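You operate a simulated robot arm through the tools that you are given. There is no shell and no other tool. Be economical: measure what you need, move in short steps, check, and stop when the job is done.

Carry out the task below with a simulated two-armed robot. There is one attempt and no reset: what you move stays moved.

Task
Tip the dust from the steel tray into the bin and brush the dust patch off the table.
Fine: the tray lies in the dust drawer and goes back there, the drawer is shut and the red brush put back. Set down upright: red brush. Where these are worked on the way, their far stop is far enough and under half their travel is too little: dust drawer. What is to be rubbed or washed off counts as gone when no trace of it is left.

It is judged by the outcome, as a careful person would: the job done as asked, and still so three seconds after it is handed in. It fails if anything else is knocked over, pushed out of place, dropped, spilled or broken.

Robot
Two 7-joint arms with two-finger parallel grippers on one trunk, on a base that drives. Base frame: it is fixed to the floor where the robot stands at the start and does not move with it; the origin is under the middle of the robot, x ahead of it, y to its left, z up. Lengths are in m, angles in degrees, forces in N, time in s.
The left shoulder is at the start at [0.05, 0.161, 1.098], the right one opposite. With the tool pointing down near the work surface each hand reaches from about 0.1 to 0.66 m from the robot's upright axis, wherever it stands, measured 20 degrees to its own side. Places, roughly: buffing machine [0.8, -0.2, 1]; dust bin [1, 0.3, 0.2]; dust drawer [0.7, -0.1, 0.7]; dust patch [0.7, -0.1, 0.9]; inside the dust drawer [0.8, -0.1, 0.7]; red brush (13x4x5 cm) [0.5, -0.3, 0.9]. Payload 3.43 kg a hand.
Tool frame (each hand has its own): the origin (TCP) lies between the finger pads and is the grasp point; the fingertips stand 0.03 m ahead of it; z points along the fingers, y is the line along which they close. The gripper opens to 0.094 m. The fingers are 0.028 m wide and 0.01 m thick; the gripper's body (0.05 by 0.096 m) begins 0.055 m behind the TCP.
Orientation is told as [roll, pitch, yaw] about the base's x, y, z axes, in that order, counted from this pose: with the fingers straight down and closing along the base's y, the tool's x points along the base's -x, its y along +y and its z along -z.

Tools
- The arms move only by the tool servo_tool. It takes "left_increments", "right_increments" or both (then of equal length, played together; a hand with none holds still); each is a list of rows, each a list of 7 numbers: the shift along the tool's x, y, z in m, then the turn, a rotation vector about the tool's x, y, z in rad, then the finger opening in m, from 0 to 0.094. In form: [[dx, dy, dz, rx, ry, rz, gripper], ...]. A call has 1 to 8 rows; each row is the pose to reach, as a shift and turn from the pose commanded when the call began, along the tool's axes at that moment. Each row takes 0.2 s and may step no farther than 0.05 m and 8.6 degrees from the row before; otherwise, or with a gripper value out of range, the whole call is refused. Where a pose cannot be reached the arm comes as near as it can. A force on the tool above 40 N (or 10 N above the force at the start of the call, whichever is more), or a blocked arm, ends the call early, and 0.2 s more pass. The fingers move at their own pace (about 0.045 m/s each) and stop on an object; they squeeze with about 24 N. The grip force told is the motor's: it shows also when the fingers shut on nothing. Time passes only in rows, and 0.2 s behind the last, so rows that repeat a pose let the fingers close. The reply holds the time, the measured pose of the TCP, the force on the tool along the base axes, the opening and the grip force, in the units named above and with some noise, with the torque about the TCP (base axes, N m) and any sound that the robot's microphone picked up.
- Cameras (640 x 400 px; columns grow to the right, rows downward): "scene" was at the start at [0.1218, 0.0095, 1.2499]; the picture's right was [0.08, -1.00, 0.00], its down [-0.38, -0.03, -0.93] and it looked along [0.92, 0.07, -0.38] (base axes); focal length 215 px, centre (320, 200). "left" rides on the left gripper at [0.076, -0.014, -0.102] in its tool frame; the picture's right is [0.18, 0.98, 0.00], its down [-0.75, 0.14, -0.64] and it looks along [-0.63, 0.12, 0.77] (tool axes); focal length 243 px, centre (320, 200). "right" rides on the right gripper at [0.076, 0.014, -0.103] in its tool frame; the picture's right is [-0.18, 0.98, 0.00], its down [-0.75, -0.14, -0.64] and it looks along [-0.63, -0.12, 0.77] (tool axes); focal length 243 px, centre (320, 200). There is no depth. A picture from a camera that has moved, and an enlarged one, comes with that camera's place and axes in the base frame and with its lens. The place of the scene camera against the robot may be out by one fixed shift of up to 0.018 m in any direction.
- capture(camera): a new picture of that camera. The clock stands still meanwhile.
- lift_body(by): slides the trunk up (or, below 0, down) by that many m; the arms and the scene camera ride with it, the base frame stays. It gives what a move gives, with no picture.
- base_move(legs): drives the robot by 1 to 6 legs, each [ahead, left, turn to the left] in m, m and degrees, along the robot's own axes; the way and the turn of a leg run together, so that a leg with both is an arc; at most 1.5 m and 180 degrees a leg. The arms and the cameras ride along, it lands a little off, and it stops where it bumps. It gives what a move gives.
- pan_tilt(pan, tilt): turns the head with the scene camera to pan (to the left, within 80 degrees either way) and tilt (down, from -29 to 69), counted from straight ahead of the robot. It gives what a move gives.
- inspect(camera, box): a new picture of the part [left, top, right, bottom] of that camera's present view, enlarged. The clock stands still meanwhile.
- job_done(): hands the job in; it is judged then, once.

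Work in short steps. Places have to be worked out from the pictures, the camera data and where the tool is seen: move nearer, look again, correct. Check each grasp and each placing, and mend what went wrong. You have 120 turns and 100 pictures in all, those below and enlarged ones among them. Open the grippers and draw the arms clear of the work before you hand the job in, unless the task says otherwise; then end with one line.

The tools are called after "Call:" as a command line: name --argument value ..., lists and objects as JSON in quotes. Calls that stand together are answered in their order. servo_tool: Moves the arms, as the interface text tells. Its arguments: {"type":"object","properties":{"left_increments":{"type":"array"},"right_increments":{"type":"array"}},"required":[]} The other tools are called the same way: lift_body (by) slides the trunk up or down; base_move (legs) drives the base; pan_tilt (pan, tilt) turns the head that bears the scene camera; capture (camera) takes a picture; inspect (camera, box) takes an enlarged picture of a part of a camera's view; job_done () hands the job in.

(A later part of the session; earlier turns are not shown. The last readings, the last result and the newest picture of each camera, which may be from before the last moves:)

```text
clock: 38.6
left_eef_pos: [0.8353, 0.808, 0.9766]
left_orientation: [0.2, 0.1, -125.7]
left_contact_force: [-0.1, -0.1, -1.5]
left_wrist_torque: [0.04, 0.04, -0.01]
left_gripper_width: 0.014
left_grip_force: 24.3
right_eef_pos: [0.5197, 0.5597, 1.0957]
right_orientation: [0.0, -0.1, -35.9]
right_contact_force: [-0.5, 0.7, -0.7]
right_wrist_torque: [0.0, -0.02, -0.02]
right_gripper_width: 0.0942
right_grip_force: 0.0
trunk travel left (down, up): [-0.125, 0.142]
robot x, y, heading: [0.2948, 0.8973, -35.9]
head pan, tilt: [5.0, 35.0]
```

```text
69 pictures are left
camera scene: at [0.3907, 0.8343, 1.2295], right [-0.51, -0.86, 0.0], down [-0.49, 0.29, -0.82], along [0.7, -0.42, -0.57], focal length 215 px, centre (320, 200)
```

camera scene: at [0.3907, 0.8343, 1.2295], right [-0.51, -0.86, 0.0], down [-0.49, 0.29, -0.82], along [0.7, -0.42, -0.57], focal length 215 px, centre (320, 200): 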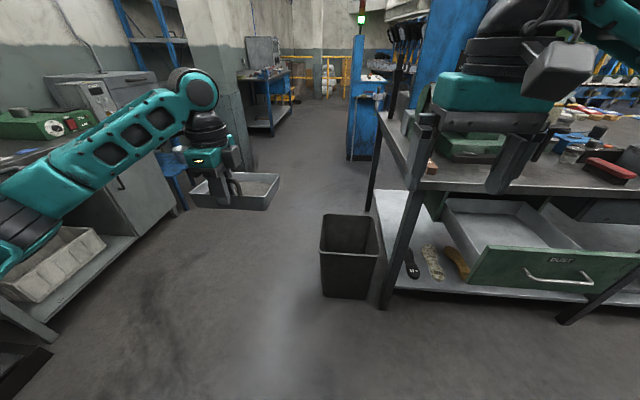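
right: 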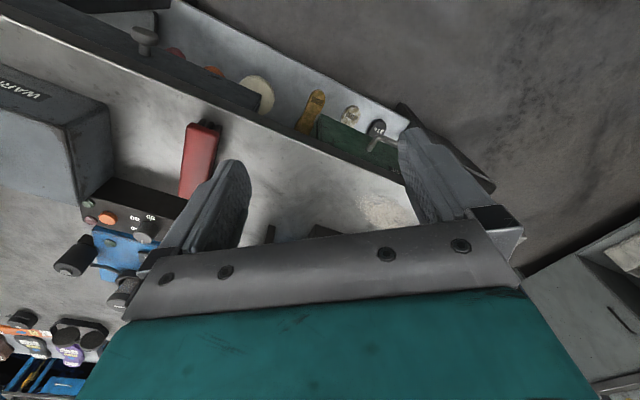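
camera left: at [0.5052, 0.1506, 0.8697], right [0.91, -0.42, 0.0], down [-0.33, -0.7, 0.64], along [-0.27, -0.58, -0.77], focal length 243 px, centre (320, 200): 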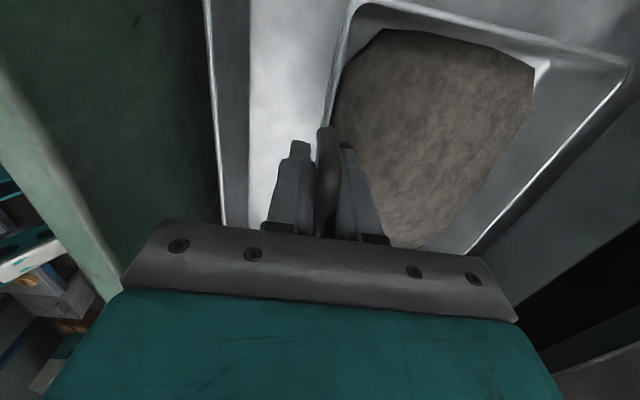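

The bin stands clear and both views agree on its rim (z≈0.4, centre ≈[1.03, 0.29]). I'll drive forward beside it with the tray still high.

Call:
base_move --legs '[[0.2, -0.05, 0], [0.2, -0.05, 0]]'

Call:
pan_tilt --pan 15 --tilt 45

Call:
capture --camera "scene"

```text
clock: 41.4
left_eef_pos: [1.1007, 0.4908, 0.977]
left_orientation: [0.0, 0.1, -125.5]
left_contact_force: [0.0, 0.1, -0.9]
left_wrist_torque: [0.07, 0.06, 0.0]
left_gripper_width: 0.0138
left_grip_force: 23.6
right_eef_pos: [0.785, 0.2423, 1.0965]
right_orientation: [-0.1, 0.0, -35.8]
right_contact_force: [0.6, 0.5, 0.1]
right_wrist_torque: [0.0, 0.03, -0.03]
right_gripper_width: 0.094
right_grip_force: 0.0
trunk travel left (down, up): [-0.125, 0.142]
robot x, y, heading: [0.5561, 0.5848, -35.8]
head pan, tilt: [5.0, 35.0]
```

```text
clock: 42.1
left_eef_pos: [1.0993, 0.4917, 0.9786]
left_orientation: [0.1, 0.0, -125.6]
left_contact_force: [-0.2, -0.3, -1.1]
left_wrist_torque: [0.04, 0.08, 0.02]
left_gripper_width: 0.0137
left_grip_force: 23.9
right_eef_pos: [0.7836, 0.2413, 1.0963]
right_orientation: [0.1, 0.0, -35.9]
right_contact_force: [-0.8, 0.0, 0.3]
right_wrist_torque: [0.0, -0.02, 0.02]
right_gripper_width: 0.0941
right_grip_force: 0.2
trunk travel left (down, up): [-0.125, 0.142]
robot x, y, heading: [0.5547, 0.5872, -36.2]
head pan, tilt: [15.0, 45.0]
```

```text
68 pictures are left
camera scene: at [0.656, 0.534, 1.2148], right [-0.36, -0.93, 0.0], down [-0.66, 0.25, -0.71], along [0.66, -0.25, -0.71], focal length 215 px, centre (320, 200)
```

scene: 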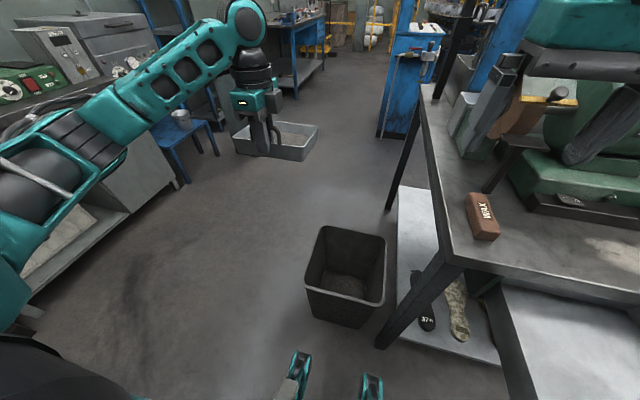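

Bin centre refines to about [1.04, 0.27]. I'll carry the tray over it: first sideways, then down to z≈0.68.

Call:
servo_tool --left_increments '[[-0.04, 0.003, 0, 0, 0, 0, 0], [-0.08, 0.006, 0, 0, 0, 0, 0], [-0.12, 0.009, 0.03, 0, 0, 0, 0], [-0.155, 0.012, 0.065, 0, 0, 0, 0], [-0.18, 0.014, 0.105, 0, 0, 0, 0], [-0.194, 0.014, 0.15, 0, 0, 0, 0], [-0.194, 0.014, 0.195, 0, 0, 0, 0], [-0.194, 0.014, 0.24, 0, 0, 0, 0]]'

Call:
capture --camera "scene"

```text
clock: 43.9
left_eef_pos: [0.9989, 0.3245, 0.7354]
left_orientation: [0.2, 0.0, -125.6]
left_contact_force: [0.6, 0.1, -1.9]
left_wrist_torque: [0.06, 0.09, 0.0]
left_gripper_width: 0.0138
left_grip_force: 23.8
right_eef_pos: [0.7854, 0.2427, 1.096]
right_orientation: [0.0, 0.1, -35.9]
right_contact_force: [0.0, 0.6, -0.3]
right_wrist_torque: [-0.03, 0.02, 0.01]
right_gripper_width: 0.094
right_grip_force: 0.0
trunk travel left (down, up): [-0.125, 0.142]
robot x, y, heading: [0.5568, 0.5858, -35.9]
head pan, tilt: [15.0, 45.0]
```

```text
67 pictures are left
camera scene: at [0.6561, 0.5339, 1.2148], right [-0.36, -0.93, 0.0], down [-0.66, 0.25, -0.71], along [0.66, -0.25, -0.71], focal length 215 px, centre (320, 200)
```

scene: 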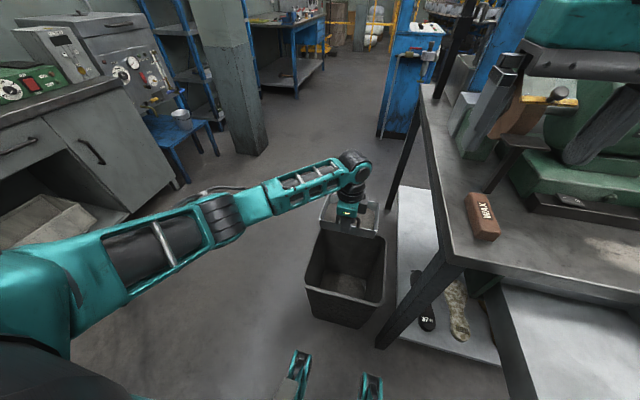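

The tray is over the bin. I'll begin rolling the hand so the tray's left side goes down (fingers turning to the right), lowering slightly.

Call:
servo_tool --left_increments '[[0, 0, 0.005, 0, -0.13, 0, 0], [0, 0, 0.01, 0, -0.26, 0, 0], [0, 0, 0.015, 0, -0.39, 0, 0], [0, 0, 0.02, 0, -0.52, 0, 0], [0, 0, 0.025, 0, -0.65, 0, 0], [0, 0, 0.03, 0, -0.78, 0, 0]]'

Call:
inspect --camera "scene" --box '[240, 120, 440, 340]'

```text
clock: 45.3
left_eef_pos: [0.9987, 0.3258, 0.7065]
left_orientation: [0.2, -44.7, -125.7]
left_contact_force: [-0.1, -0.2, -1.4]
left_wrist_torque: [0.08, 0.04, -0.02]
left_gripper_width: 0.0139
left_grip_force: 24.0
right_eef_pos: [0.7851, 0.2425, 1.0963]
right_orientation: [0.1, 0.0, -35.9]
right_contact_force: [0.3, 0.1, 0.0]
right_wrist_torque: [-0.01, 0.02, 0.02]
right_gripper_width: 0.0938
right_grip_force: 0.1
trunk travel left (down, up): [-0.125, 0.142]
robot x, y, heading: [0.5553, 0.5866, -36.1]
head pan, tilt: [15.0, 45.0]
```

```text
1.82 times, centred on (340, 230) of scene
camera zoom: at [0.656, 0.534, 1.2147], right [-0.36, -0.93, 0.0], down [-0.66, 0.25, -0.71], along [0.66, -0.25, -0.71], focal length 391 px, centre (284, 146)
```

zoom: 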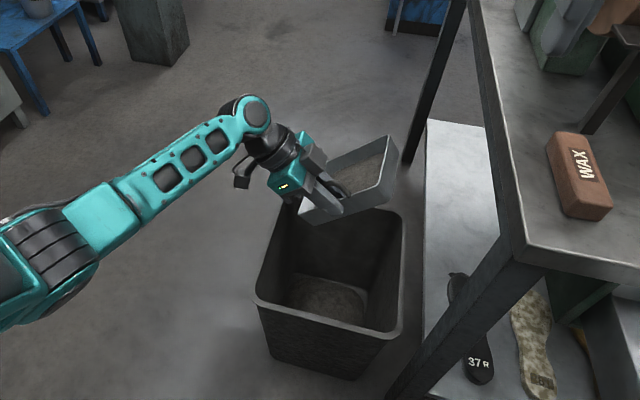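

Tilt works at 45° and the tray is over the bin opening. I'll continue to about 109°.

Call:
servo_tool --left_increments '[[0, 0, 0, 0, -0.14, 0, 0], [0, 0, 0, 0, -0.28, 0, 0], [0, 0, 0, 0, -0.42, 0, 0], [0, 0, 0, 0, -0.56, 0, 0], [0, 0, 0, 0, -0.7, 0, 0], [0, 0, 0, 0, -0.84, 0, 0], [0, 0, 0, 0, -0.98, 0, 0], [0, 0, 0, 0, -1.12, 0, 0]]'

Call:
inspect --camera "scene" --box '[240, 120, 440, 340]'

```text
clock: 47.1
left_eef_pos: [0.9855, 0.3659, 0.7329]
left_orientation: [179.6, -75.8, 55.3]
left_contact_force: [-0.2, 0.3, -0.8]
left_wrist_torque: [0.11, 0.01, -0.03]
left_gripper_width: 0.014
left_grip_force: 23.9
left hand out of reach, approached as far as the arm can: row 6, 7, 8
right_eef_pos: [0.7843, 0.243, 1.0973]
right_orientation: [0.1, 0.0, -35.9]
right_contact_force: [-0.4, 0.9, 1.0]
right_wrist_torque: [-0.03, 0.0, 0.01]
right_gripper_width: 0.0943
right_grip_force: 0.0
trunk travel left (down, up): [-0.125, 0.142]
robot x, y, heading: [0.56, 0.5861, -35.9]
head pan, tilt: [15.0, 45.0]
```

```text
1.82 times, centred on (340, 230) of scene
camera zoom: at [0.6558, 0.5348, 1.2149], right [-0.36, -0.93, 0.0], down [-0.66, 0.25, -0.71], along [0.66, -0.25, -0.71], focal length 391 px, centre (284, 146)
```

zoom: 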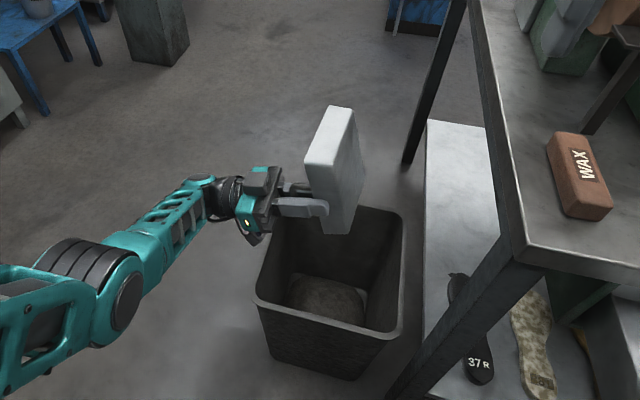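

The hand reached about 104° of tilt. I'll check with the left camera whether the tray has emptied.

Call:
capture --camera "left"

```text
64 pictures are left
camera left: at [1.0196, 0.4394, 0.6336], right [0.78, -0.61, -0.18], down [0.58, 0.58, 0.57], along [-0.25, -0.55, 0.8], focal length 243 px, centre (320, 200)
```

left: 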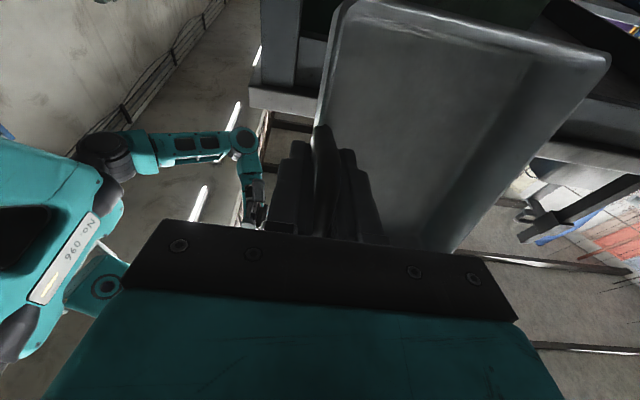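

The tray is empty. I'll roll the hand back.

Call:
servo_tool --left_increments '[[0, 0, 0, 0, 0.14, 0, 0], [0, 0, 0, 0, 0.28, 0, 0], [0, 0, 0, 0, 0.42, 0, 0], [0, 0, 0, 0, 0.56, 0, 0], [0, 0, 0, 0, 0.7, 0, 0], [0, 0, 0, 0, 0.84, 0, 0], [0, 0, 0, 0, 0.98, 0, 0], [0, 0, 0, 0, 1.12, 0, 0]]'

Call:
inspect --camera "scene" --box '[240, 120, 440, 340]'

```text
clock: 48.9
left_eef_pos: [0.9844, 0.3657, 0.7317]
left_orientation: [0.0, -39.8, -125.4]
left_contact_force: [0.8, -0.3, -2.7]
left_wrist_torque: [0.08, 0.02, -0.01]
left_gripper_width: 0.0139
left_grip_force: 24.3
right_eef_pos: [0.7852, 0.2426, 1.0972]
right_orientation: [0.0, 0.1, -35.9]
right_contact_force: [0.2, 0.4, -0.5]
right_wrist_torque: [0.0, -0.02, -0.02]
right_gripper_width: 0.0939
right_grip_force: 0.2
trunk travel left (down, up): [-0.125, 0.142]
robot x, y, heading: [0.5554, 0.5843, -35.8]
head pan, tilt: [15.0, 45.0]
```

```text
1.82 times, centred on (340, 230) of scene
camera zoom: at [0.6559, 0.5339, 1.2147], right [-0.36, -0.93, 0.0], down [-0.66, 0.25, -0.71], along [0.66, -0.25, -0.71], focal length 391 px, centre (284, 146)
```

zoom: 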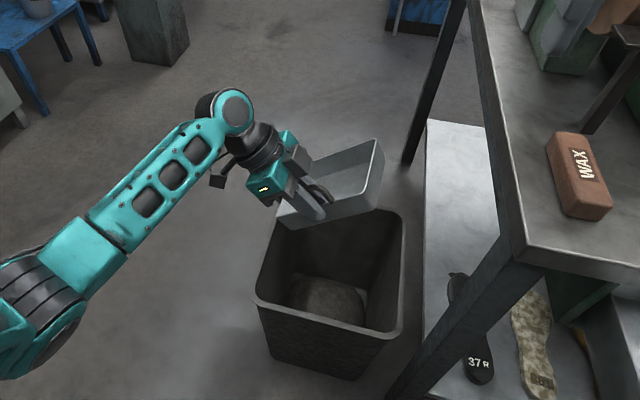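

Empty confirmed, dust is in the bin. I'll finish levelling the hand (39.8° left).

Call:
servo_tool --left_increments '[[0, 0, 0, 0, 0.14, 0, 0], [0, 0, 0, 0, 0.28, 0, 0], [0, 0, 0, 0, 0.42, 0, 0], [0, 0, 0, 0, 0.56, 0, 0], [0, 0, 0, 0, 0.695, 0, 0]]'

Call:
servo_tool --left_increments '[[0, 0, -0.045, 0, 0, 0, 0], [0, 0, -0.09, 0, 0, 0, 0], [0, 0, -0.135, 0, 0, 0, 0], [0.02, 0, -0.18, 0, 0, 0, 0], [0.05, -0.01, -0.21, 0, 0, 0, 0], [0.09, -0.02, -0.24, 0, 0, 0, 0], [0.13, -0.03, -0.25, 0, 0, 0, 0], [0.17, -0.05, -0.25, 0, 0, 0, 0]]'

Call:
capture --camera "left"

```text
clock: 50.1
left_eef_pos: [0.9843, 0.366, 0.732]
left_orientation: [0.2, 0.1, -125.3]
left_contact_force: [0.1, -1.2, -2.7]
left_wrist_torque: [0.06, 0.05, 0.01]
left_gripper_width: 0.0137
left_grip_force: 24.2
right_eef_pos: [0.7835, 0.2425, 1.0967]
right_orientation: [0.0, 0.1, -35.9]
right_contact_force: [-0.5, 0.3, 0.3]
right_wrist_torque: [0.0, 0.01, -0.01]
right_gripper_width: 0.094
right_grip_force: 0.1
trunk travel left (down, up): [-0.125, 0.142]
robot x, y, heading: [0.5567, 0.585, -36.0]
head pan, tilt: [15.0, 45.0]
```

```text
refused: row 6 steps farther than a row can; nothing moved
```

```text
62 pictures are left
camera left: at [1.0166, 0.4358, 0.8342], right [0.91, -0.42, 0.0], down [-0.32, -0.7, 0.64], along [-0.27, -0.58, -0.77], focal length 243 px, centre (320, 200)
```

left: 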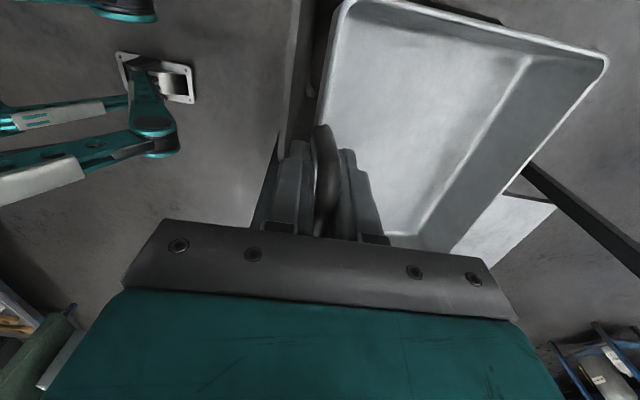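

Clean tray. I'll raise it and move it back to the carrying pose with smaller steps.

Call:
servo_tool --left_increments '[[0, 0, -0.045, 0, 0, 0, 0], [0, 0, -0.09, 0, 0, 0, 0], [0, 0, -0.135, 0, 0, 0, 0], [0.02, 0.003, -0.175, 0, 0, 0, 0], [0.05, 0.006, -0.21, 0, 0, 0, 0], [0.09, 0.01, -0.235, 0, 0, 0, 0], [0.13, 0.015, -0.245, 0, 0, 0, 0], [0.17, 0.015, -0.246, 0, 0, 0, 0]]'

Call:
base_move --legs '[[-0.2, 0.05, 0], [-0.2, 0.05, 0], [0, -0.4, 0], [0, -0.4, 0]]'

```text
clock: 51.9
left_eef_pos: [1.0953, 0.4969, 0.9778]
left_orientation: [-0.1, -0.1, -125.3]
left_contact_force: [0.4, -1.3, -2.4]
left_wrist_torque: [0.07, 0.06, 0.03]
left_gripper_width: 0.0137
left_grip_force: 24.3
right_eef_pos: [0.7838, 0.2434, 1.0965]
right_orientation: [0.0, 0.0, -35.9]
right_contact_force: [-0.3, 0.2, -0.3]
right_wrist_torque: [0.01, 0.0, 0.0]
right_gripper_width: 0.094
right_grip_force: 0.0
trunk travel left (down, up): [-0.125, 0.142]
robot x, y, heading: [0.5605, 0.5859, -36.0]
head pan, tilt: [15.0, 45.0]
```

```text
clock: 62.1
left_eef_pos: [0.3579, 0.168, 0.9776]
left_orientation: [0.1, 0.0, -125.6]
left_contact_force: [0.7, -0.6, -0.8]
left_wrist_torque: [0.05, 0.05, 0.01]
left_gripper_width: 0.014
left_grip_force: 24.2
right_eef_pos: [0.0456, -0.0837, 1.0958]
right_orientation: [0.0, 0.1, -36.1]
right_contact_force: [0.3, 0.1, -0.2]
right_wrist_torque: [0.02, 0.01, -0.01]
right_gripper_width: 0.0941
right_grip_force: 0.0
trunk travel left (down, up): [-0.125, 0.142]
robot x, y, heading: [-0.1773, 0.2583, -36.4]
head pan, tilt: [15.0, 45.0]
```

Nearly back: hand u is 0.19, needs 0.30 above the drawer. Drive ahead 0.1 and view.

Call:
base_move --legs '[[0.1, 0, 0]]'

Call:
inspect --camera "scene" --box '[160, 90, 400, 240]'

Call:
capture --camera "left"

```text
clock: 63.2
left_eef_pos: [0.4375, 0.1092, 0.9762]
left_orientation: [0.0, 0.1, -125.4]
left_contact_force: [0.5, 0.0, -1.7]
left_wrist_torque: [0.06, 0.09, 0.02]
left_gripper_width: 0.0139
left_grip_force: 24.2
right_eef_pos: [0.1267, -0.1442, 1.0971]
right_orientation: [0.0, 0.1, -36.2]
right_contact_force: [0.2, -1.0, -0.6]
right_wrist_torque: [0.02, 0.01, -0.02]
right_gripper_width: 0.094
right_grip_force: 0.1
trunk travel left (down, up): [-0.125, 0.142]
robot x, y, heading: [-0.0973, 0.1979, -36.2]
head pan, tilt: [15.0, 45.0]
```

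```text
2.67 times, centred on (280, 165) of scene
camera zoom: at [-0.0007, 0.1483, 1.2146], right [-0.36, -0.93, 0.0], down [-0.66, 0.26, -0.71], along [0.66, -0.25, -0.71], focal length 573 px, centre (427, 293)
```

zoom: 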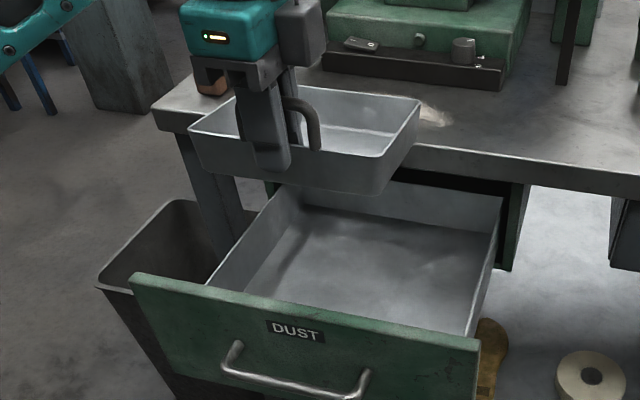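

```text
60 pictures are left
camera left: at [0.4704, 0.1789, 1.0789], right [0.91, -0.42, 0.0], down [-0.32, -0.7, 0.64], along [-0.27, -0.58, -0.77], focal length 243 px, centre (320, 200)
```

left: 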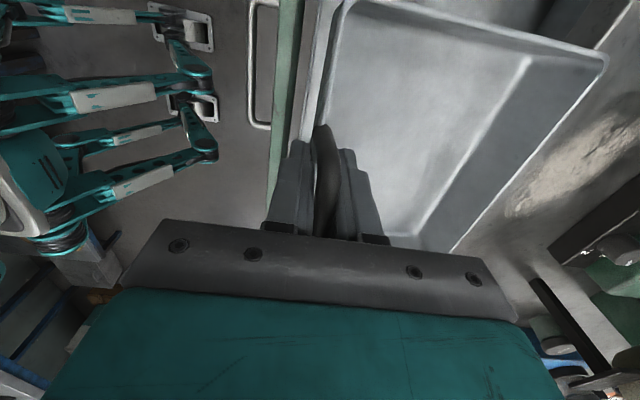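

Lined up as at the lift. I'll retrace: lower to z≈0.78 slightly back, then forward 35 mm and down.

Call:
servo_tool --left_increments '[[0, 0.01, 0.035, 0, 0, 0, 0], [0, 0.01, 0.075, 0, 0, 0, 0], [0, 0.01, 0.115, 0, 0, 0, 0], [0, 0.01, 0.155, 0, 0, 0, 0], [0, 0.01, 0.19, 0, 0, 0, 0], [0, 0.03, 0.2, 0, 0, 0, 0], [0, 0.045, 0.21, 0, 0, 0, 0]]'

Call:
inspect --camera "scene" --box '[200, 130, 360, 230]'

```text
clock: 64.8
left_eef_pos: [0.4761, 0.0839, 0.7667]
left_orientation: [0.0, 0.0, -125.5]
left_contact_force: [-0.9, -0.2, -1.5]
left_wrist_torque: [0.08, 0.07, -0.04]
left_gripper_width: 0.0138
left_grip_force: 24.1
right_eef_pos: [0.1258, -0.1421, 1.0968]
right_orientation: [0.0, 0.0, -36.0]
right_contact_force: [-0.1, 0.2, 0.8]
right_wrist_torque: [0.0, -0.02, -0.03]
right_gripper_width: 0.0936
right_grip_force: 0.0
trunk travel left (down, up): [-0.125, 0.142]
robot x, y, heading: [-0.0992, 0.1975, -36.0]
head pan, tilt: [15.0, 45.0]
```

```text
4.00 times, centred on (280, 180) of scene
camera zoom: at [-0.0011, 0.1485, 1.2147], right [-0.36, -0.93, 0.0], down [-0.66, 0.26, -0.71], along [0.66, -0.25, -0.71], focal length 859 px, centre (480, 280)
```

zoom: 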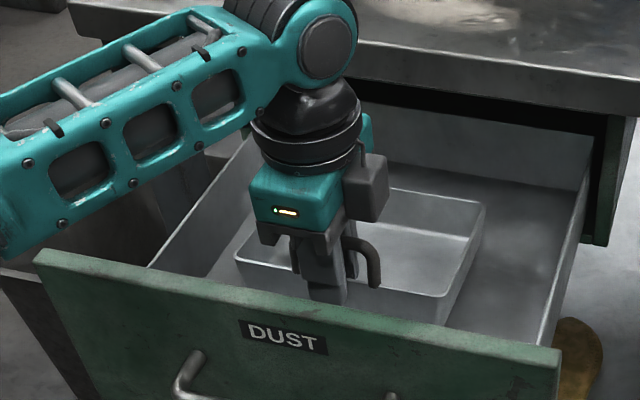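

Matches the lift-time view. I'll lower the last 4 cm gently and release.

Call:
servo_tool --left_increments '[[0, 0, 0.015, 0, 0, 0, 0], [0, 0, 0.028, 0, 0, 0, 0], [0, 0, 0.035, 0, 0, 0, 0], [0, 0, 0.0385, 0, 0, 0, 0], [0, 0, 0.0385, 0, 0, 0, 0]]'

Call:
inspect --camera "scene" --box '[200, 130, 360, 230]'

```text
clock: 66.0
left_eef_pos: [0.4754, 0.0839, 0.7292]
left_orientation: [0.0, 0.0, -125.5]
left_contact_force: [0.2, -0.2, -0.7]
left_wrist_torque: [-0.01, 0.0, -0.02]
left_gripper_width: 0.0134
left_grip_force: 24.1
right_eef_pos: [0.1267, -0.1438, 1.0972]
right_orientation: [0.0, 0.0, -35.9]
right_contact_force: [-0.2, -0.1, -0.2]
right_wrist_torque: [-0.01, -0.01, -0.01]
right_gripper_width: 0.0939
right_grip_force: 0.1
trunk travel left (down, up): [-0.125, 0.142]
robot x, y, heading: [-0.1016, 0.1972, -36.1]
head pan, tilt: [15.0, 45.0]
```

```text
4.00 times, centred on (280, 180) of scene
camera zoom: at [-0.0013, 0.1487, 1.2147], right [-0.36, -0.93, 0.0], down [-0.66, 0.25, -0.71], along [0.66, -0.25, -0.71], focal length 859 px, centre (480, 280)
```

zoom: 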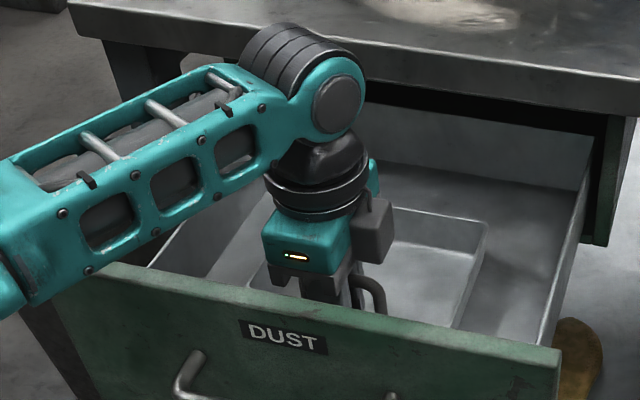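

The torque has vanished, so the tray rests on the drawer floor. I'll open and rise.

Call:
servo_tool --left_increments '[[0, 0, 0, 0, 0, 0, 0.05], [0, 0, 0, 0, 0, 0, 0.05], [0, 0, 0, 0, 0, 0, 0.05], [0, 0, -0.03, 0, 0, 0, 0.05], [0, 0, -0.07, 0, 0, 0, 0.05], [0, 0, -0.115, 0, 0, 0, 0.05], [0, 0, -0.16, 0, 0, 0, 0.05], [0, 0, -0.205, 0, 0, 0, 0.05]]'

Call:
inspect --camera "scene" --box '[200, 130, 360, 230]'

```text
clock: 67.8
left_eef_pos: [0.4741, 0.0834, 0.9354]
left_orientation: [-0.1, 0.0, -125.5]
left_contact_force: [0.4, 0.0, 0.2]
left_wrist_torque: [0.0, -0.01, 0.05]
left_gripper_width: 0.0501
left_grip_force: 0.0
right_eef_pos: [0.1263, -0.1427, 1.0975]
right_orientation: [0.0, 0.1, -36.0]
right_contact_force: [-0.3, -0.7, 0.6]
right_wrist_torque: [0.0, 0.01, 0.0]
right_gripper_width: 0.094
right_grip_force: 0.0
trunk travel left (down, up): [-0.125, 0.142]
robot x, y, heading: [-0.098, 0.1988, -36.1]
head pan, tilt: [15.0, 45.0]
```

```text
4.00 times, centred on (280, 180) of scene
camera zoom: at [-0.0016, 0.1488, 1.2148], right [-0.36, -0.93, 0.0], down [-0.66, 0.25, -0.71], along [0.66, -0.26, -0.71], focal length 859 px, centre (480, 280)
```

zoom: 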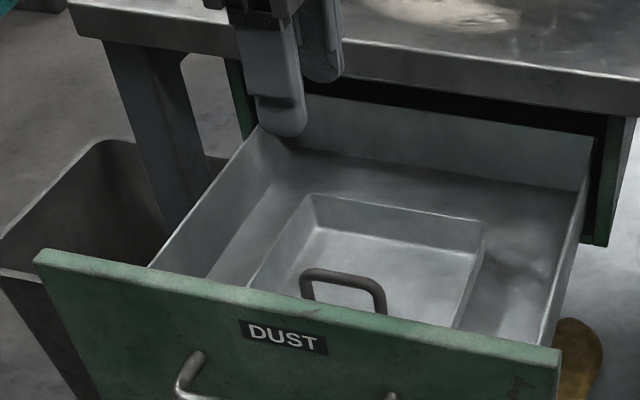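

The tray is back in its place. Next, shut the drawer: back the base 0.08 to regain the gripping stance, then tilt the left hand to the known staging pose in front of the handle.

Call:
base_move --legs '[[-0.08, 0, 0]]'

Call:
servo_tool --left_increments '[[0, -0.04, 0, -0.131, 0, 0, 0.06], [0, -0.08, 0, -0.262, 0, 0, 0.06], [-0.005, -0.12, 0, -0.393, 0, 0, 0.06], [-0.01, -0.15, 0.02, -0.524, 0, 0, 0.06], [-0.013, -0.163, 0.05, -0.654, 0, 0, 0.06], [-0.013, -0.163, 0.08, -0.785, 0, 0, 0.06], [-0.013, -0.163, 0.1, -0.916, 0, 0, 0.06], [-0.013, -0.163, 0.122, -1.06, 0, 0, 0.06]]'

Call:
capture --camera "left"

```text
clock: 68.9
left_eef_pos: [0.41, 0.1303, 0.9347]
left_orientation: [0.1, 0.0, -125.5]
left_contact_force: [-0.4, 0.2, -0.9]
left_wrist_torque: [0.0, -0.04, 0.0]
left_gripper_width: 0.0501
left_grip_force: 0.0
right_eef_pos: [0.0628, -0.0967, 1.0971]
right_orientation: [0.0, -0.1, -36.0]
right_contact_force: [-0.4, 0.4, -0.5]
right_wrist_torque: [0.01, -0.02, -0.01]
right_gripper_width: 0.0938
right_grip_force: 0.1
trunk travel left (down, up): [-0.125, 0.142]
robot x, y, heading: [-0.1636, 0.2436, -35.9]
head pan, tilt: [15.0, 45.0]
```

```text
clock: 70.7
left_eef_pos: [0.2697, 0.2135, 0.812]
left_orientation: [60.7, -0.2, -125.4]
left_contact_force: [-0.6, 0.2, -0.1]
left_wrist_torque: [-0.01, 0.0, 0.0]
left_gripper_width: 0.06
left_grip_force: 0.0
left hand out of reach, approached as far as the arm can: row 5, 6
right_eef_pos: [0.0621, -0.0962, 1.0983]
right_orientation: [0.0, 0.1, -36.0]
right_contact_force: [-0.2, 0.2, -0.5]
right_wrist_torque: [0.01, -0.02, 0.04]
right_gripper_width: 0.0941
right_grip_force: 0.1
trunk travel left (down, up): [-0.125, 0.142]
robot x, y, heading: [-0.1615, 0.2476, -36.1]
head pan, tilt: [15.0, 45.0]
```

```text
56 pictures are left
camera left: at [0.2355, 0.3316, 0.8491], right [0.5, -0.13, 0.86], down [-0.84, -0.33, 0.44], along [0.22, -0.94, -0.27], focal length 243 px, centre (320, 200)
```

left: 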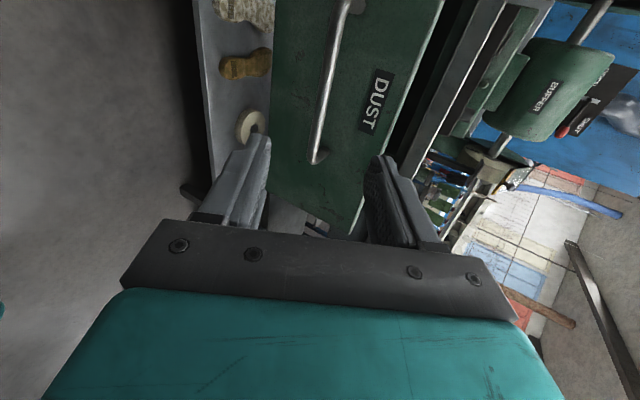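

At the staging pose exactly. Advance 0.11 along the fingers and close on the bar.

Call:
servo_tool --left_increments '[[0, 0, 0.037, 0, 0, 0, 0.06], [0, 0, 0.074, 0, 0, 0, 0.06], [0, 0, 0.108, 0, 0, 0, 0.06], [0, 0, 0.108, 0, 0, 0, 0.02], [0, 0, 0.108, 0, 0, 0, 0], [0, 0, 0.108, 0, 0, 0, 0], [0, 0, 0.108, 0, 0, 0, 0]]'

```text
clock: 72.3
left_eef_pos: [0.3488, 0.1592, 0.7597]
left_orientation: [60.8, 0.0, -125.5]
left_contact_force: [1.7, -1.0, 0.4]
left_wrist_torque: [0.14, -0.2, -0.31]
left_gripper_width: 0.0121
left_grip_force: 35.4
right_eef_pos: [0.0633, -0.0961, 1.0966]
right_orientation: [0.0, 0.1, -36.0]
right_contact_force: [0.8, -0.2, -0.1]
right_wrist_torque: [0.0, 0.01, 0.02]
right_gripper_width: 0.094
right_grip_force: 0.1
trunk travel left (down, up): [-0.125, 0.142]
robot x, y, heading: [-0.1648, 0.2474, -36.3]
head pan, tilt: [15.0, 45.0]
```

Gripped at 12 mm. Drive ahead to shut the drawer: 0.2 first, then the rest.

Call:
base_move --legs '[[0.2, 0, 0]]'

Call:
base_move --legs '[[0.08, 0, 0]]'

Call:
inspect --camera "scene" --box '[160, 120, 400, 270]'

```text
clock: 73.9
left_eef_pos: [0.508, 0.042, 0.7591]
left_orientation: [60.8, 0.1, -125.4]
left_contact_force: [6.1, 9.6, 6.3]
left_wrist_torque: [0.11, -0.23, -0.24]
left_gripper_width: 0.0116
left_grip_force: 45.6
right_eef_pos: [0.2208, -0.213, 1.0975]
right_orientation: [0.0, 0.0, -36.1]
right_contact_force: [-0.4, 0.7, -0.3]
right_wrist_torque: [-0.02, -0.02, -0.02]
right_gripper_width: 0.094
right_grip_force: 0.1
trunk travel left (down, up): [-0.125, 0.142]
robot x, y, heading: [-0.0029, 0.1306, -36.4]
head pan, tilt: [15.0, 45.0]
```

```text
clock: 75.0
left_eef_pos: [0.5605, 0.0044, 0.7598]
left_orientation: [60.4, 0.3, -125.3]
left_contact_force: [0.8, 0.2, -0.2]
left_wrist_torque: [0.06, -0.11, -0.12]
left_gripper_width: 0.0115
left_grip_force: 44.5
right_eef_pos: [0.2761, -0.2526, 1.0968]
right_orientation: [0.0, 0.1, -36.0]
right_contact_force: [0.3, -0.1, -0.7]
right_wrist_torque: [0.02, 0.0, 0.01]
right_gripper_width: 0.0939
right_grip_force: 0.1
trunk travel left (down, up): [-0.125, 0.142]
robot x, y, heading: [0.0524, 0.09, -36.1]
head pan, tilt: [15.0, 45.0]
stopped in leg 1: the force on the tool passed its limit at 99 N (the readings are from after the stop); the commanded pose is now the measured one
```

```text
2.67 times, centred on (280, 195) of scene
camera zoom: at [0.1493, 0.0386, 1.2146], right [-0.36, -0.93, 0.0], down [-0.66, 0.26, -0.71], along [0.66, -0.26, -0.71], focal length 573 px, centre (427, 213)
```

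zoom: 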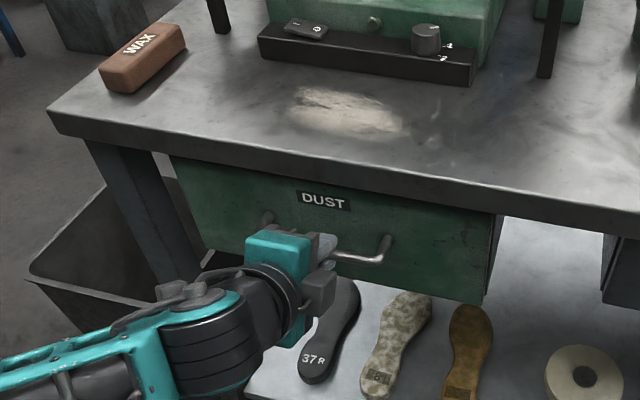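

The drawer reached its shut stop (99 N peak, position matches the original within 1 mm). Release, back out and raise the hand.

Call:
servo_tool --left_increments '[[0, 0, 0, 0, 0, 0, 0.07], [0, 0, 0, 0, 0, 0, 0.07], [0, 0, 0, 0, 0, 0, 0.07], [0, 0, -0.04, 0, 0, 0, 0.07], [0, 0, -0.08, 0, 0, 0, 0.07], [0, 0, -0.12, 0, 0, 0, 0.07]]'

Call:
inspect --camera "scene" --box '[160, 120, 400, 270]'

```text
clock: 76.4
left_eef_pos: [0.4758, 0.0639, 0.8173]
left_orientation: [60.5, 0.3, -125.3]
left_contact_force: [0.0, 1.0, -0.3]
left_wrist_torque: [0.01, -0.04, -0.02]
left_gripper_width: 0.0701
left_grip_force: 0.0
right_eef_pos: [0.2767, -0.2522, 1.0953]
right_orientation: [0.0, 0.1, -36.0]
right_contact_force: [-0.3, -0.3, 0.0]
right_wrist_torque: [0.0, 0.02, 0.02]
right_gripper_width: 0.0941
right_grip_force: 0.1
trunk travel left (down, up): [-0.125, 0.142]
robot x, y, heading: [0.0503, 0.0884, -35.9]
head pan, tilt: [15.0, 45.0]
```

```text
2.67 times, centred on (280, 195) of scene
camera zoom: at [0.1491, 0.0387, 1.2148], right [-0.36, -0.93, 0.0], down [-0.66, 0.26, -0.71], along [0.66, -0.26, -0.71], focal length 573 px, centre (427, 213)
```

zoom: 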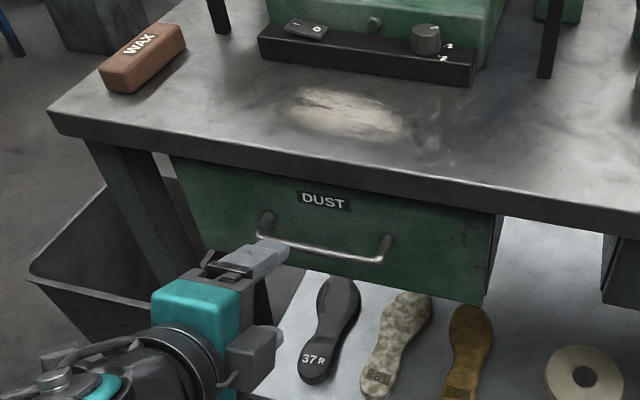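

Drawer shut, handle free. I'll raise and level the left hand out of the way, then look at the brush.

Call:
servo_tool --left_increments '[[0, 0.03, -0.017, 0, 0, 0, 0.07], [0, 0.06, -0.035, 0, 0, 0, 0.07], [0, 0.1, -0.058, 0, 0, 0, 0.07], [0, 0.14, -0.08, 0.13, 0, 0, 0.07], [0, 0.17, -0.1, 0.26, 0, 0, 0.07], [0, 0.19, -0.115, 0.39, 0, 0, 0.07]]'

Call:
servo_tool --left_increments '[[0, 0, 0, 0.135, 0, 0, 0.07], [0, 0, 0, 0.27, 0, 0, 0.07], [0, 0, 0, 0.4, 0, 0, 0.07], [0, 0, 0, 0.54, 0, 0, 0.07], [0, 0, 0, 0.66, 0, 0, 0.07]]'

Call:
pan_tilt --pan -12 --tilt 45

Call:
capture --camera "scene"

Call:
capture --camera "right"

```text
clock: 77.8
left_eef_pos: [0.4841, 0.0583, 1.0478]
left_orientation: [37.9, 0.2, -125.4]
left_contact_force: [-0.6, -0.4, 0.1]
left_wrist_torque: [0.01, -0.01, 0.0]
left_gripper_width: 0.07
left_grip_force: 0.0
left hand out of reach, approached as far as the arm can: row 1, 2, 3, 4, 5, 6
right_eef_pos: [0.2766, -0.2522, 1.0967]
right_orientation: [0.1, 0.1, -36.1]
right_contact_force: [-0.1, -0.1, 0.6]
right_wrist_torque: [0.0, 0.01, 0.01]
right_gripper_width: 0.0939
right_grip_force: 0.0
trunk travel left (down, up): [-0.125, 0.142]
robot x, y, heading: [0.0512, 0.0867, -36.3]
head pan, tilt: [15.0, 45.0]
```

```text
clock: 79.0
left_eef_pos: [0.4821, 0.0567, 1.0488]
left_orientation: [0.1, 0.3, -125.2]
left_contact_force: [-0.4, 0.4, 0.1]
left_wrist_torque: [0.0, 0.03, 0.01]
left_gripper_width: 0.07
left_grip_force: 0.0
right_eef_pos: [0.2765, -0.2525, 1.0954]
right_orientation: [0.0, 0.2, -36.2]
right_contact_force: [0.2, -0.3, -0.2]
right_wrist_torque: [0.02, 0.02, 0.01]
right_gripper_width: 0.0939
right_grip_force: 0.0
trunk travel left (down, up): [-0.125, 0.142]
robot x, y, heading: [0.053, 0.0886, -36.2]
head pan, tilt: [15.0, 45.0]
```

```text
clock: 79.9
left_eef_pos: [0.4827, 0.0567, 1.0483]
left_orientation: [0.4, 0.1, -125.4]
left_contact_force: [0.2, 1.4, -0.1]
left_wrist_torque: [0.0, -0.01, -0.01]
left_gripper_width: 0.07
left_grip_force: 0.0
right_eef_pos: [0.2765, -0.2525, 1.096]
right_orientation: [0.1, 0.0, -36.1]
right_contact_force: [0.2, -0.4, 0.1]
right_wrist_torque: [-0.03, 0.0, 0.0]
right_gripper_width: 0.0938
right_grip_force: 0.0
trunk travel left (down, up): [-0.125, 0.142]
robot x, y, heading: [0.0547, 0.089, -36.2]
head pan, tilt: [-12.0, 45.0]
```

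```text
53 pictures are left
camera scene: at [0.1277, 0.0075, 1.2148], right [-0.74, -0.67, 0.0], down [-0.47, 0.53, -0.71], along [0.47, -0.53, -0.71], focal length 215 px, centre (320, 200)
```

scene: 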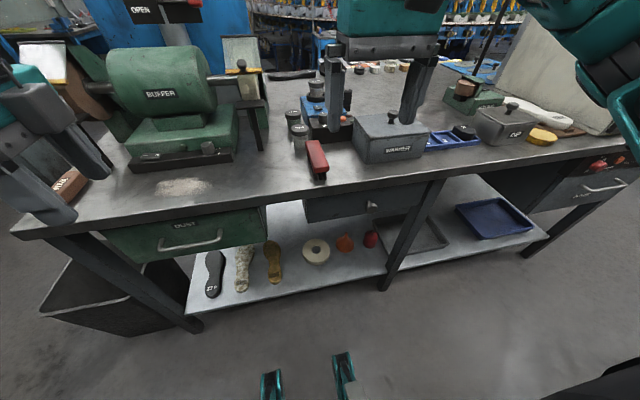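

```text
52 pictures are left
camera right: at [0.2238, -0.1975, 1.199], right [0.73, 0.69, 0.0], down [0.53, -0.56, 0.64], along [0.44, -0.47, -0.77], focal length 243 px, centre (320, 200)
```

right: 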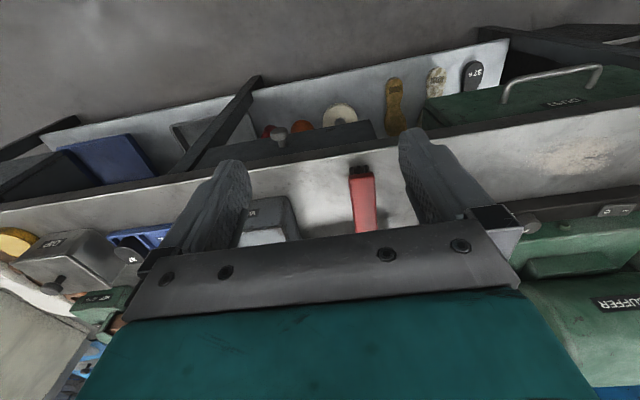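

The brush lies nearly along the table's depth, centre ≈[0.431, -0.323], top z≈0.915. I'll move the right hand above it and look.

Call:
servo_tool --right_increments '[[-0.04, 0.01, 0, 0, 0, 0, 0.075], [-0.08, 0.02, 0, 0, 0, 0, 0.075], [-0.12, 0.03, 0.02, 0, 0, 0, 0.075], [-0.155, 0.034, 0.05, 0, 0, 0, 0.075], [-0.166, 0.034, 0.08, 0, 0, 0, 0.075]]'

Call:
capture --camera "right"

Call:
inspect --camera "scene" --box '[260, 80, 420, 200]'

```text
clock: 81.1
left_eef_pos: [0.4836, 0.057, 1.0476]
left_orientation: [0.2, 0.2, -125.4]
left_contact_force: [-0.5, -0.1, 0.7]
left_wrist_torque: [0.03, 0.01, 0.0]
left_gripper_width: 0.0699
left_grip_force: 0.0
right_eef_pos: [0.4307, -0.3235, 1.0149]
right_orientation: [0.0, 0.2, -36.1]
right_contact_force: [-0.1, -0.2, -0.9]
right_wrist_torque: [0.03, -0.01, 0.0]
right_gripper_width: 0.0748
right_grip_force: 0.2
trunk travel left (down, up): [-0.125, 0.142]
robot x, y, heading: [0.0513, 0.0902, -36.2]
head pan, tilt: [-12.0, 45.0]
```

```text
51 pictures are left
camera right: at [0.3778, -0.2683, 1.1176], right [0.73, 0.69, 0.0], down [0.53, -0.56, 0.64], along [0.44, -0.47, -0.77], focal length 243 px, centre (320, 200)
```

right: 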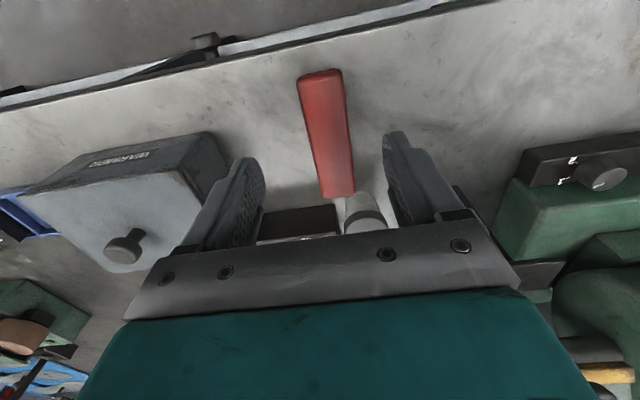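

```text
3.33 times, centred on (340, 140) of scene
camera zoom: at [0.1277, 0.0072, 1.2148], right [-0.74, -0.67, 0.0], down [-0.47, 0.53, -0.71], along [0.47, -0.53, -0.71], focal length 716 px, centre (253, 400)
```

zoom: 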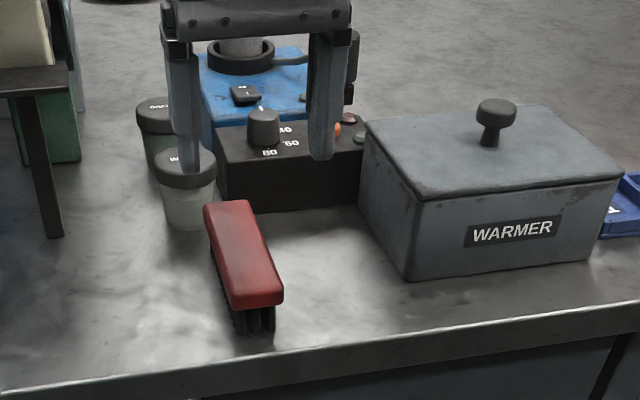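

The brush is aligned with the hand; its centre is ~0.03 further out. I'll shift 25 mm ahead and descend around the red back, to TCP z≈0.90.

Call:
servo_tool --right_increments '[[-0.012, 0.002, 0.03, 0, 0, 0, 0.07], [-0.025, 0.003, 0.06, 0, 0, 0, 0.07], [-0.025, 0.003, 0.085, 0, 0, 0, 0.07], [-0.025, 0.003, 0.1, 0, 0, 0, 0.07], [-0.025, 0.003, 0.113, 0, 0, 0, 0.07]]'

Call:
capture --camera "right"

Call:
inspect --camera "scene" --box '[260, 80, 420, 200]'

```text
clock: 82.3
left_eef_pos: [0.4838, 0.0573, 1.0471]
left_orientation: [0.2, 0.1, -125.3]
left_contact_force: [-0.2, 0.8, 0.9]
left_wrist_torque: [0.01, -0.03, 0.0]
left_gripper_width: 0.0701
left_grip_force: 0.1
right_eef_pos: [0.453, -0.3361, 0.9032]
right_orientation: [0.0, 0.1, -36.1]
right_contact_force: [0.5, -0.1, 0.3]
right_wrist_torque: [0.04, 0.03, 0.02]
right_gripper_width: 0.0702
right_grip_force: 0.1
trunk travel left (down, up): [-0.125, 0.142]
robot x, y, heading: [0.0508, 0.0856, -36.3]
head pan, tilt: [-12.0, 45.0]
```

```text
49 pictures are left
camera right: at [0.3994, -0.2801, 1.0052], right [0.73, 0.69, 0.0], down [0.53, -0.56, 0.64], along [0.44, -0.47, -0.77], focal length 243 px, centre (320, 200)
```

right: 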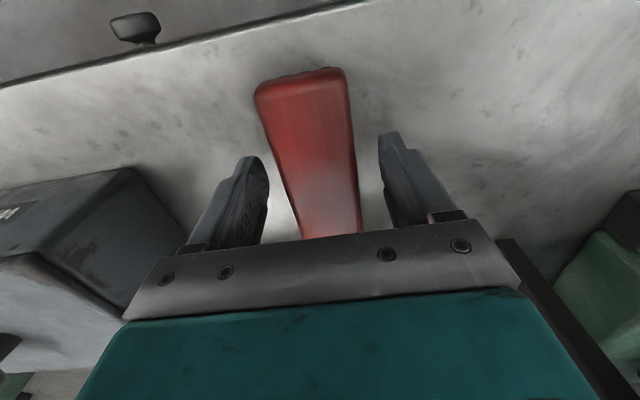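

```text
3.33 times, centred on (340, 140) of scene
camera zoom: at [0.1277, 0.0074, 1.2148], right [-0.74, -0.67, 0.0], down [-0.47, 0.53, -0.71], along [0.47, -0.53, -0.71], focal length 716 px, centre (253, 400)
```

zoom: 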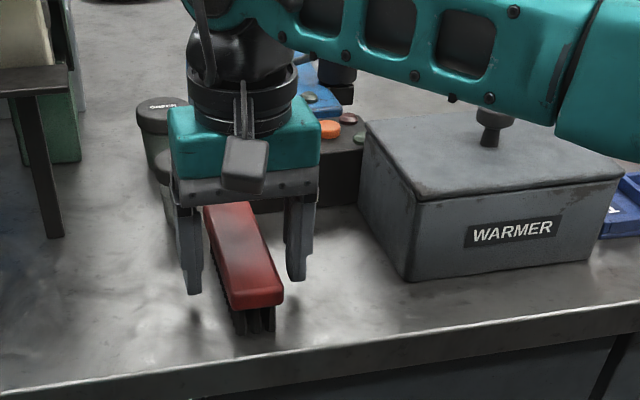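

Fingers straddle the brush well. I'll lower 12 mm, then close.

Call:
servo_tool --right_increments '[[0, 0, 0.006, 0, 0, 0, 0.07], [0, 0.001, 0.012, 0, 0, 0, 0.07], [0, 0.001, 0.012, 0, 0, 0, 0.02], [0, 0.001, 0.012, 0, 0, 0, 0.0], [0, 0.001, 0.012, 0, 0, 0, 0.0], [0, 0.001, 0.012, 0, 0, 0, 0.0]]'

Call:
inspect --camera "scene" --box '[260, 80, 420, 200]'

```text
clock: 83.7
left_eef_pos: [0.4835, 0.0568, 1.0479]
left_orientation: [0.1, 0.1, -125.3]
left_contact_force: [-0.4, -0.7, -0.3]
left_wrist_torque: [-0.02, -0.01, 0.02]
left_gripper_width: 0.0701
left_grip_force: 0.1
right_eef_pos: [0.4533, -0.3346, 0.8909]
right_orientation: [0.1, 0.2, -36.1]
right_contact_force: [0.1, 0.9, 1.1]
right_wrist_torque: [0.02, -0.04, -0.01]
right_gripper_width: 0.0439
right_grip_force: 23.9
trunk travel left (down, up): [-0.125, 0.142]
robot x, y, heading: [0.0502, 0.0907, -36.1]
head pan, tilt: [-12.0, 45.0]
```

```text
3.33 times, centred on (340, 140) of scene
camera zoom: at [0.1277, 0.0074, 1.2147], right [-0.74, -0.67, 0.0], down [-0.47, 0.53, -0.71], along [0.47, -0.53, -0.71], focal length 716 px, centre (253, 400)
```

zoom: 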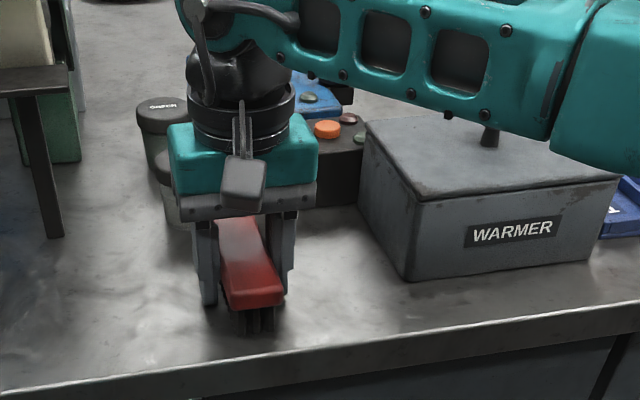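

Brush held at 44 mm; its resting TCP pose is [0.4533, -0.3346, 0.8909]. Lift it, draw back 0.1, then slide the base left 0.36 so the patch comes in front of the right hand.

Call:
servo_tool --right_increments '[[0, 0, -0.03, 0, 0, 0, 0], [0.01, 0, -0.06, 0, 0, 0, 0], [0.04, 0, -0.09, 0, 0, 0, 0], [0.07, 0, -0.11, 0, 0, 0, 0], [0.1, 0, -0.12, 0, 0, 0, 0]]'

Call:
base_move --legs '[[0, 0.36, 0]]'

Call:
capture --camera "right"

Call:
capture --camera "scene"

```text
clock: 84.9
left_eef_pos: [0.4831, 0.0575, 1.0488]
left_orientation: [0.3, 0.2, -125.3]
left_contact_force: [0.0, 0.9, -1.1]
left_wrist_torque: [-0.01, -0.02, 0.03]
left_gripper_width: 0.0698
left_grip_force: 0.0
right_eef_pos: [0.3727, -0.2764, 1.0124]
right_orientation: [0.1, 0.1, -36.1]
right_contact_force: [0.1, -0.7, -1.5]
right_wrist_torque: [0.01, 0.07, 0.04]
right_gripper_width: 0.0438
right_grip_force: 23.6
trunk travel left (down, up): [-0.125, 0.142]
robot x, y, heading: [0.0555, 0.0902, -36.2]
head pan, tilt: [-12.0, 45.0]
```

```text
clock: 88.6
left_eef_pos: [0.6977, 0.3489, 1.0478]
left_orientation: [0.2, 0.2, -125.4]
left_contact_force: [-0.1, 0.2, 0.1]
left_wrist_torque: [0.04, 0.02, -0.01]
left_gripper_width: 0.07
left_grip_force: 0.1
right_eef_pos: [0.5864, 0.0152, 1.0101]
right_orientation: [0.1, 0.0, -36.2]
right_contact_force: [-0.9, -0.2, -1.4]
right_wrist_torque: [-0.01, -0.01, 0.03]
right_gripper_width: 0.0437
right_grip_force: 24.6
trunk travel left (down, up): [-0.125, 0.142]
robot x, y, heading: [0.2677, 0.3823, -35.9]
head pan, tilt: [-12.0, 45.0]
```

```text
46 pictures are left
camera right: at [0.5335, 0.0712, 1.1141], right [0.73, 0.69, 0.0], down [0.53, -0.56, 0.64], along [0.44, -0.47, -0.77], focal length 243 px, centre (320, 200)
```

right: 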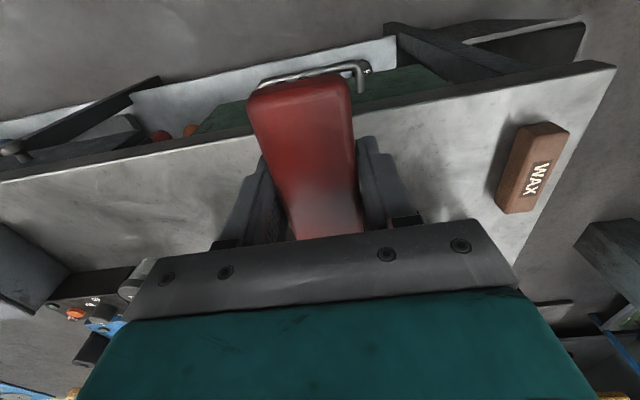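

```text
45 pictures are left
camera scene: at [0.3417, 0.2998, 1.2147], right [-0.75, -0.67, 0.0], down [-0.47, 0.53, -0.71], along [0.47, -0.53, -0.71], focal length 215 px, centre (320, 200)
```

scene: 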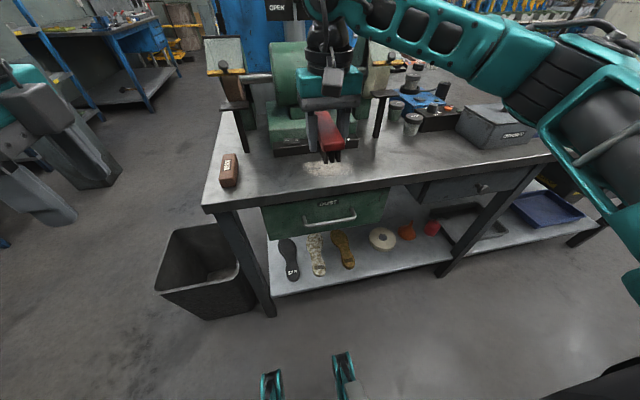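

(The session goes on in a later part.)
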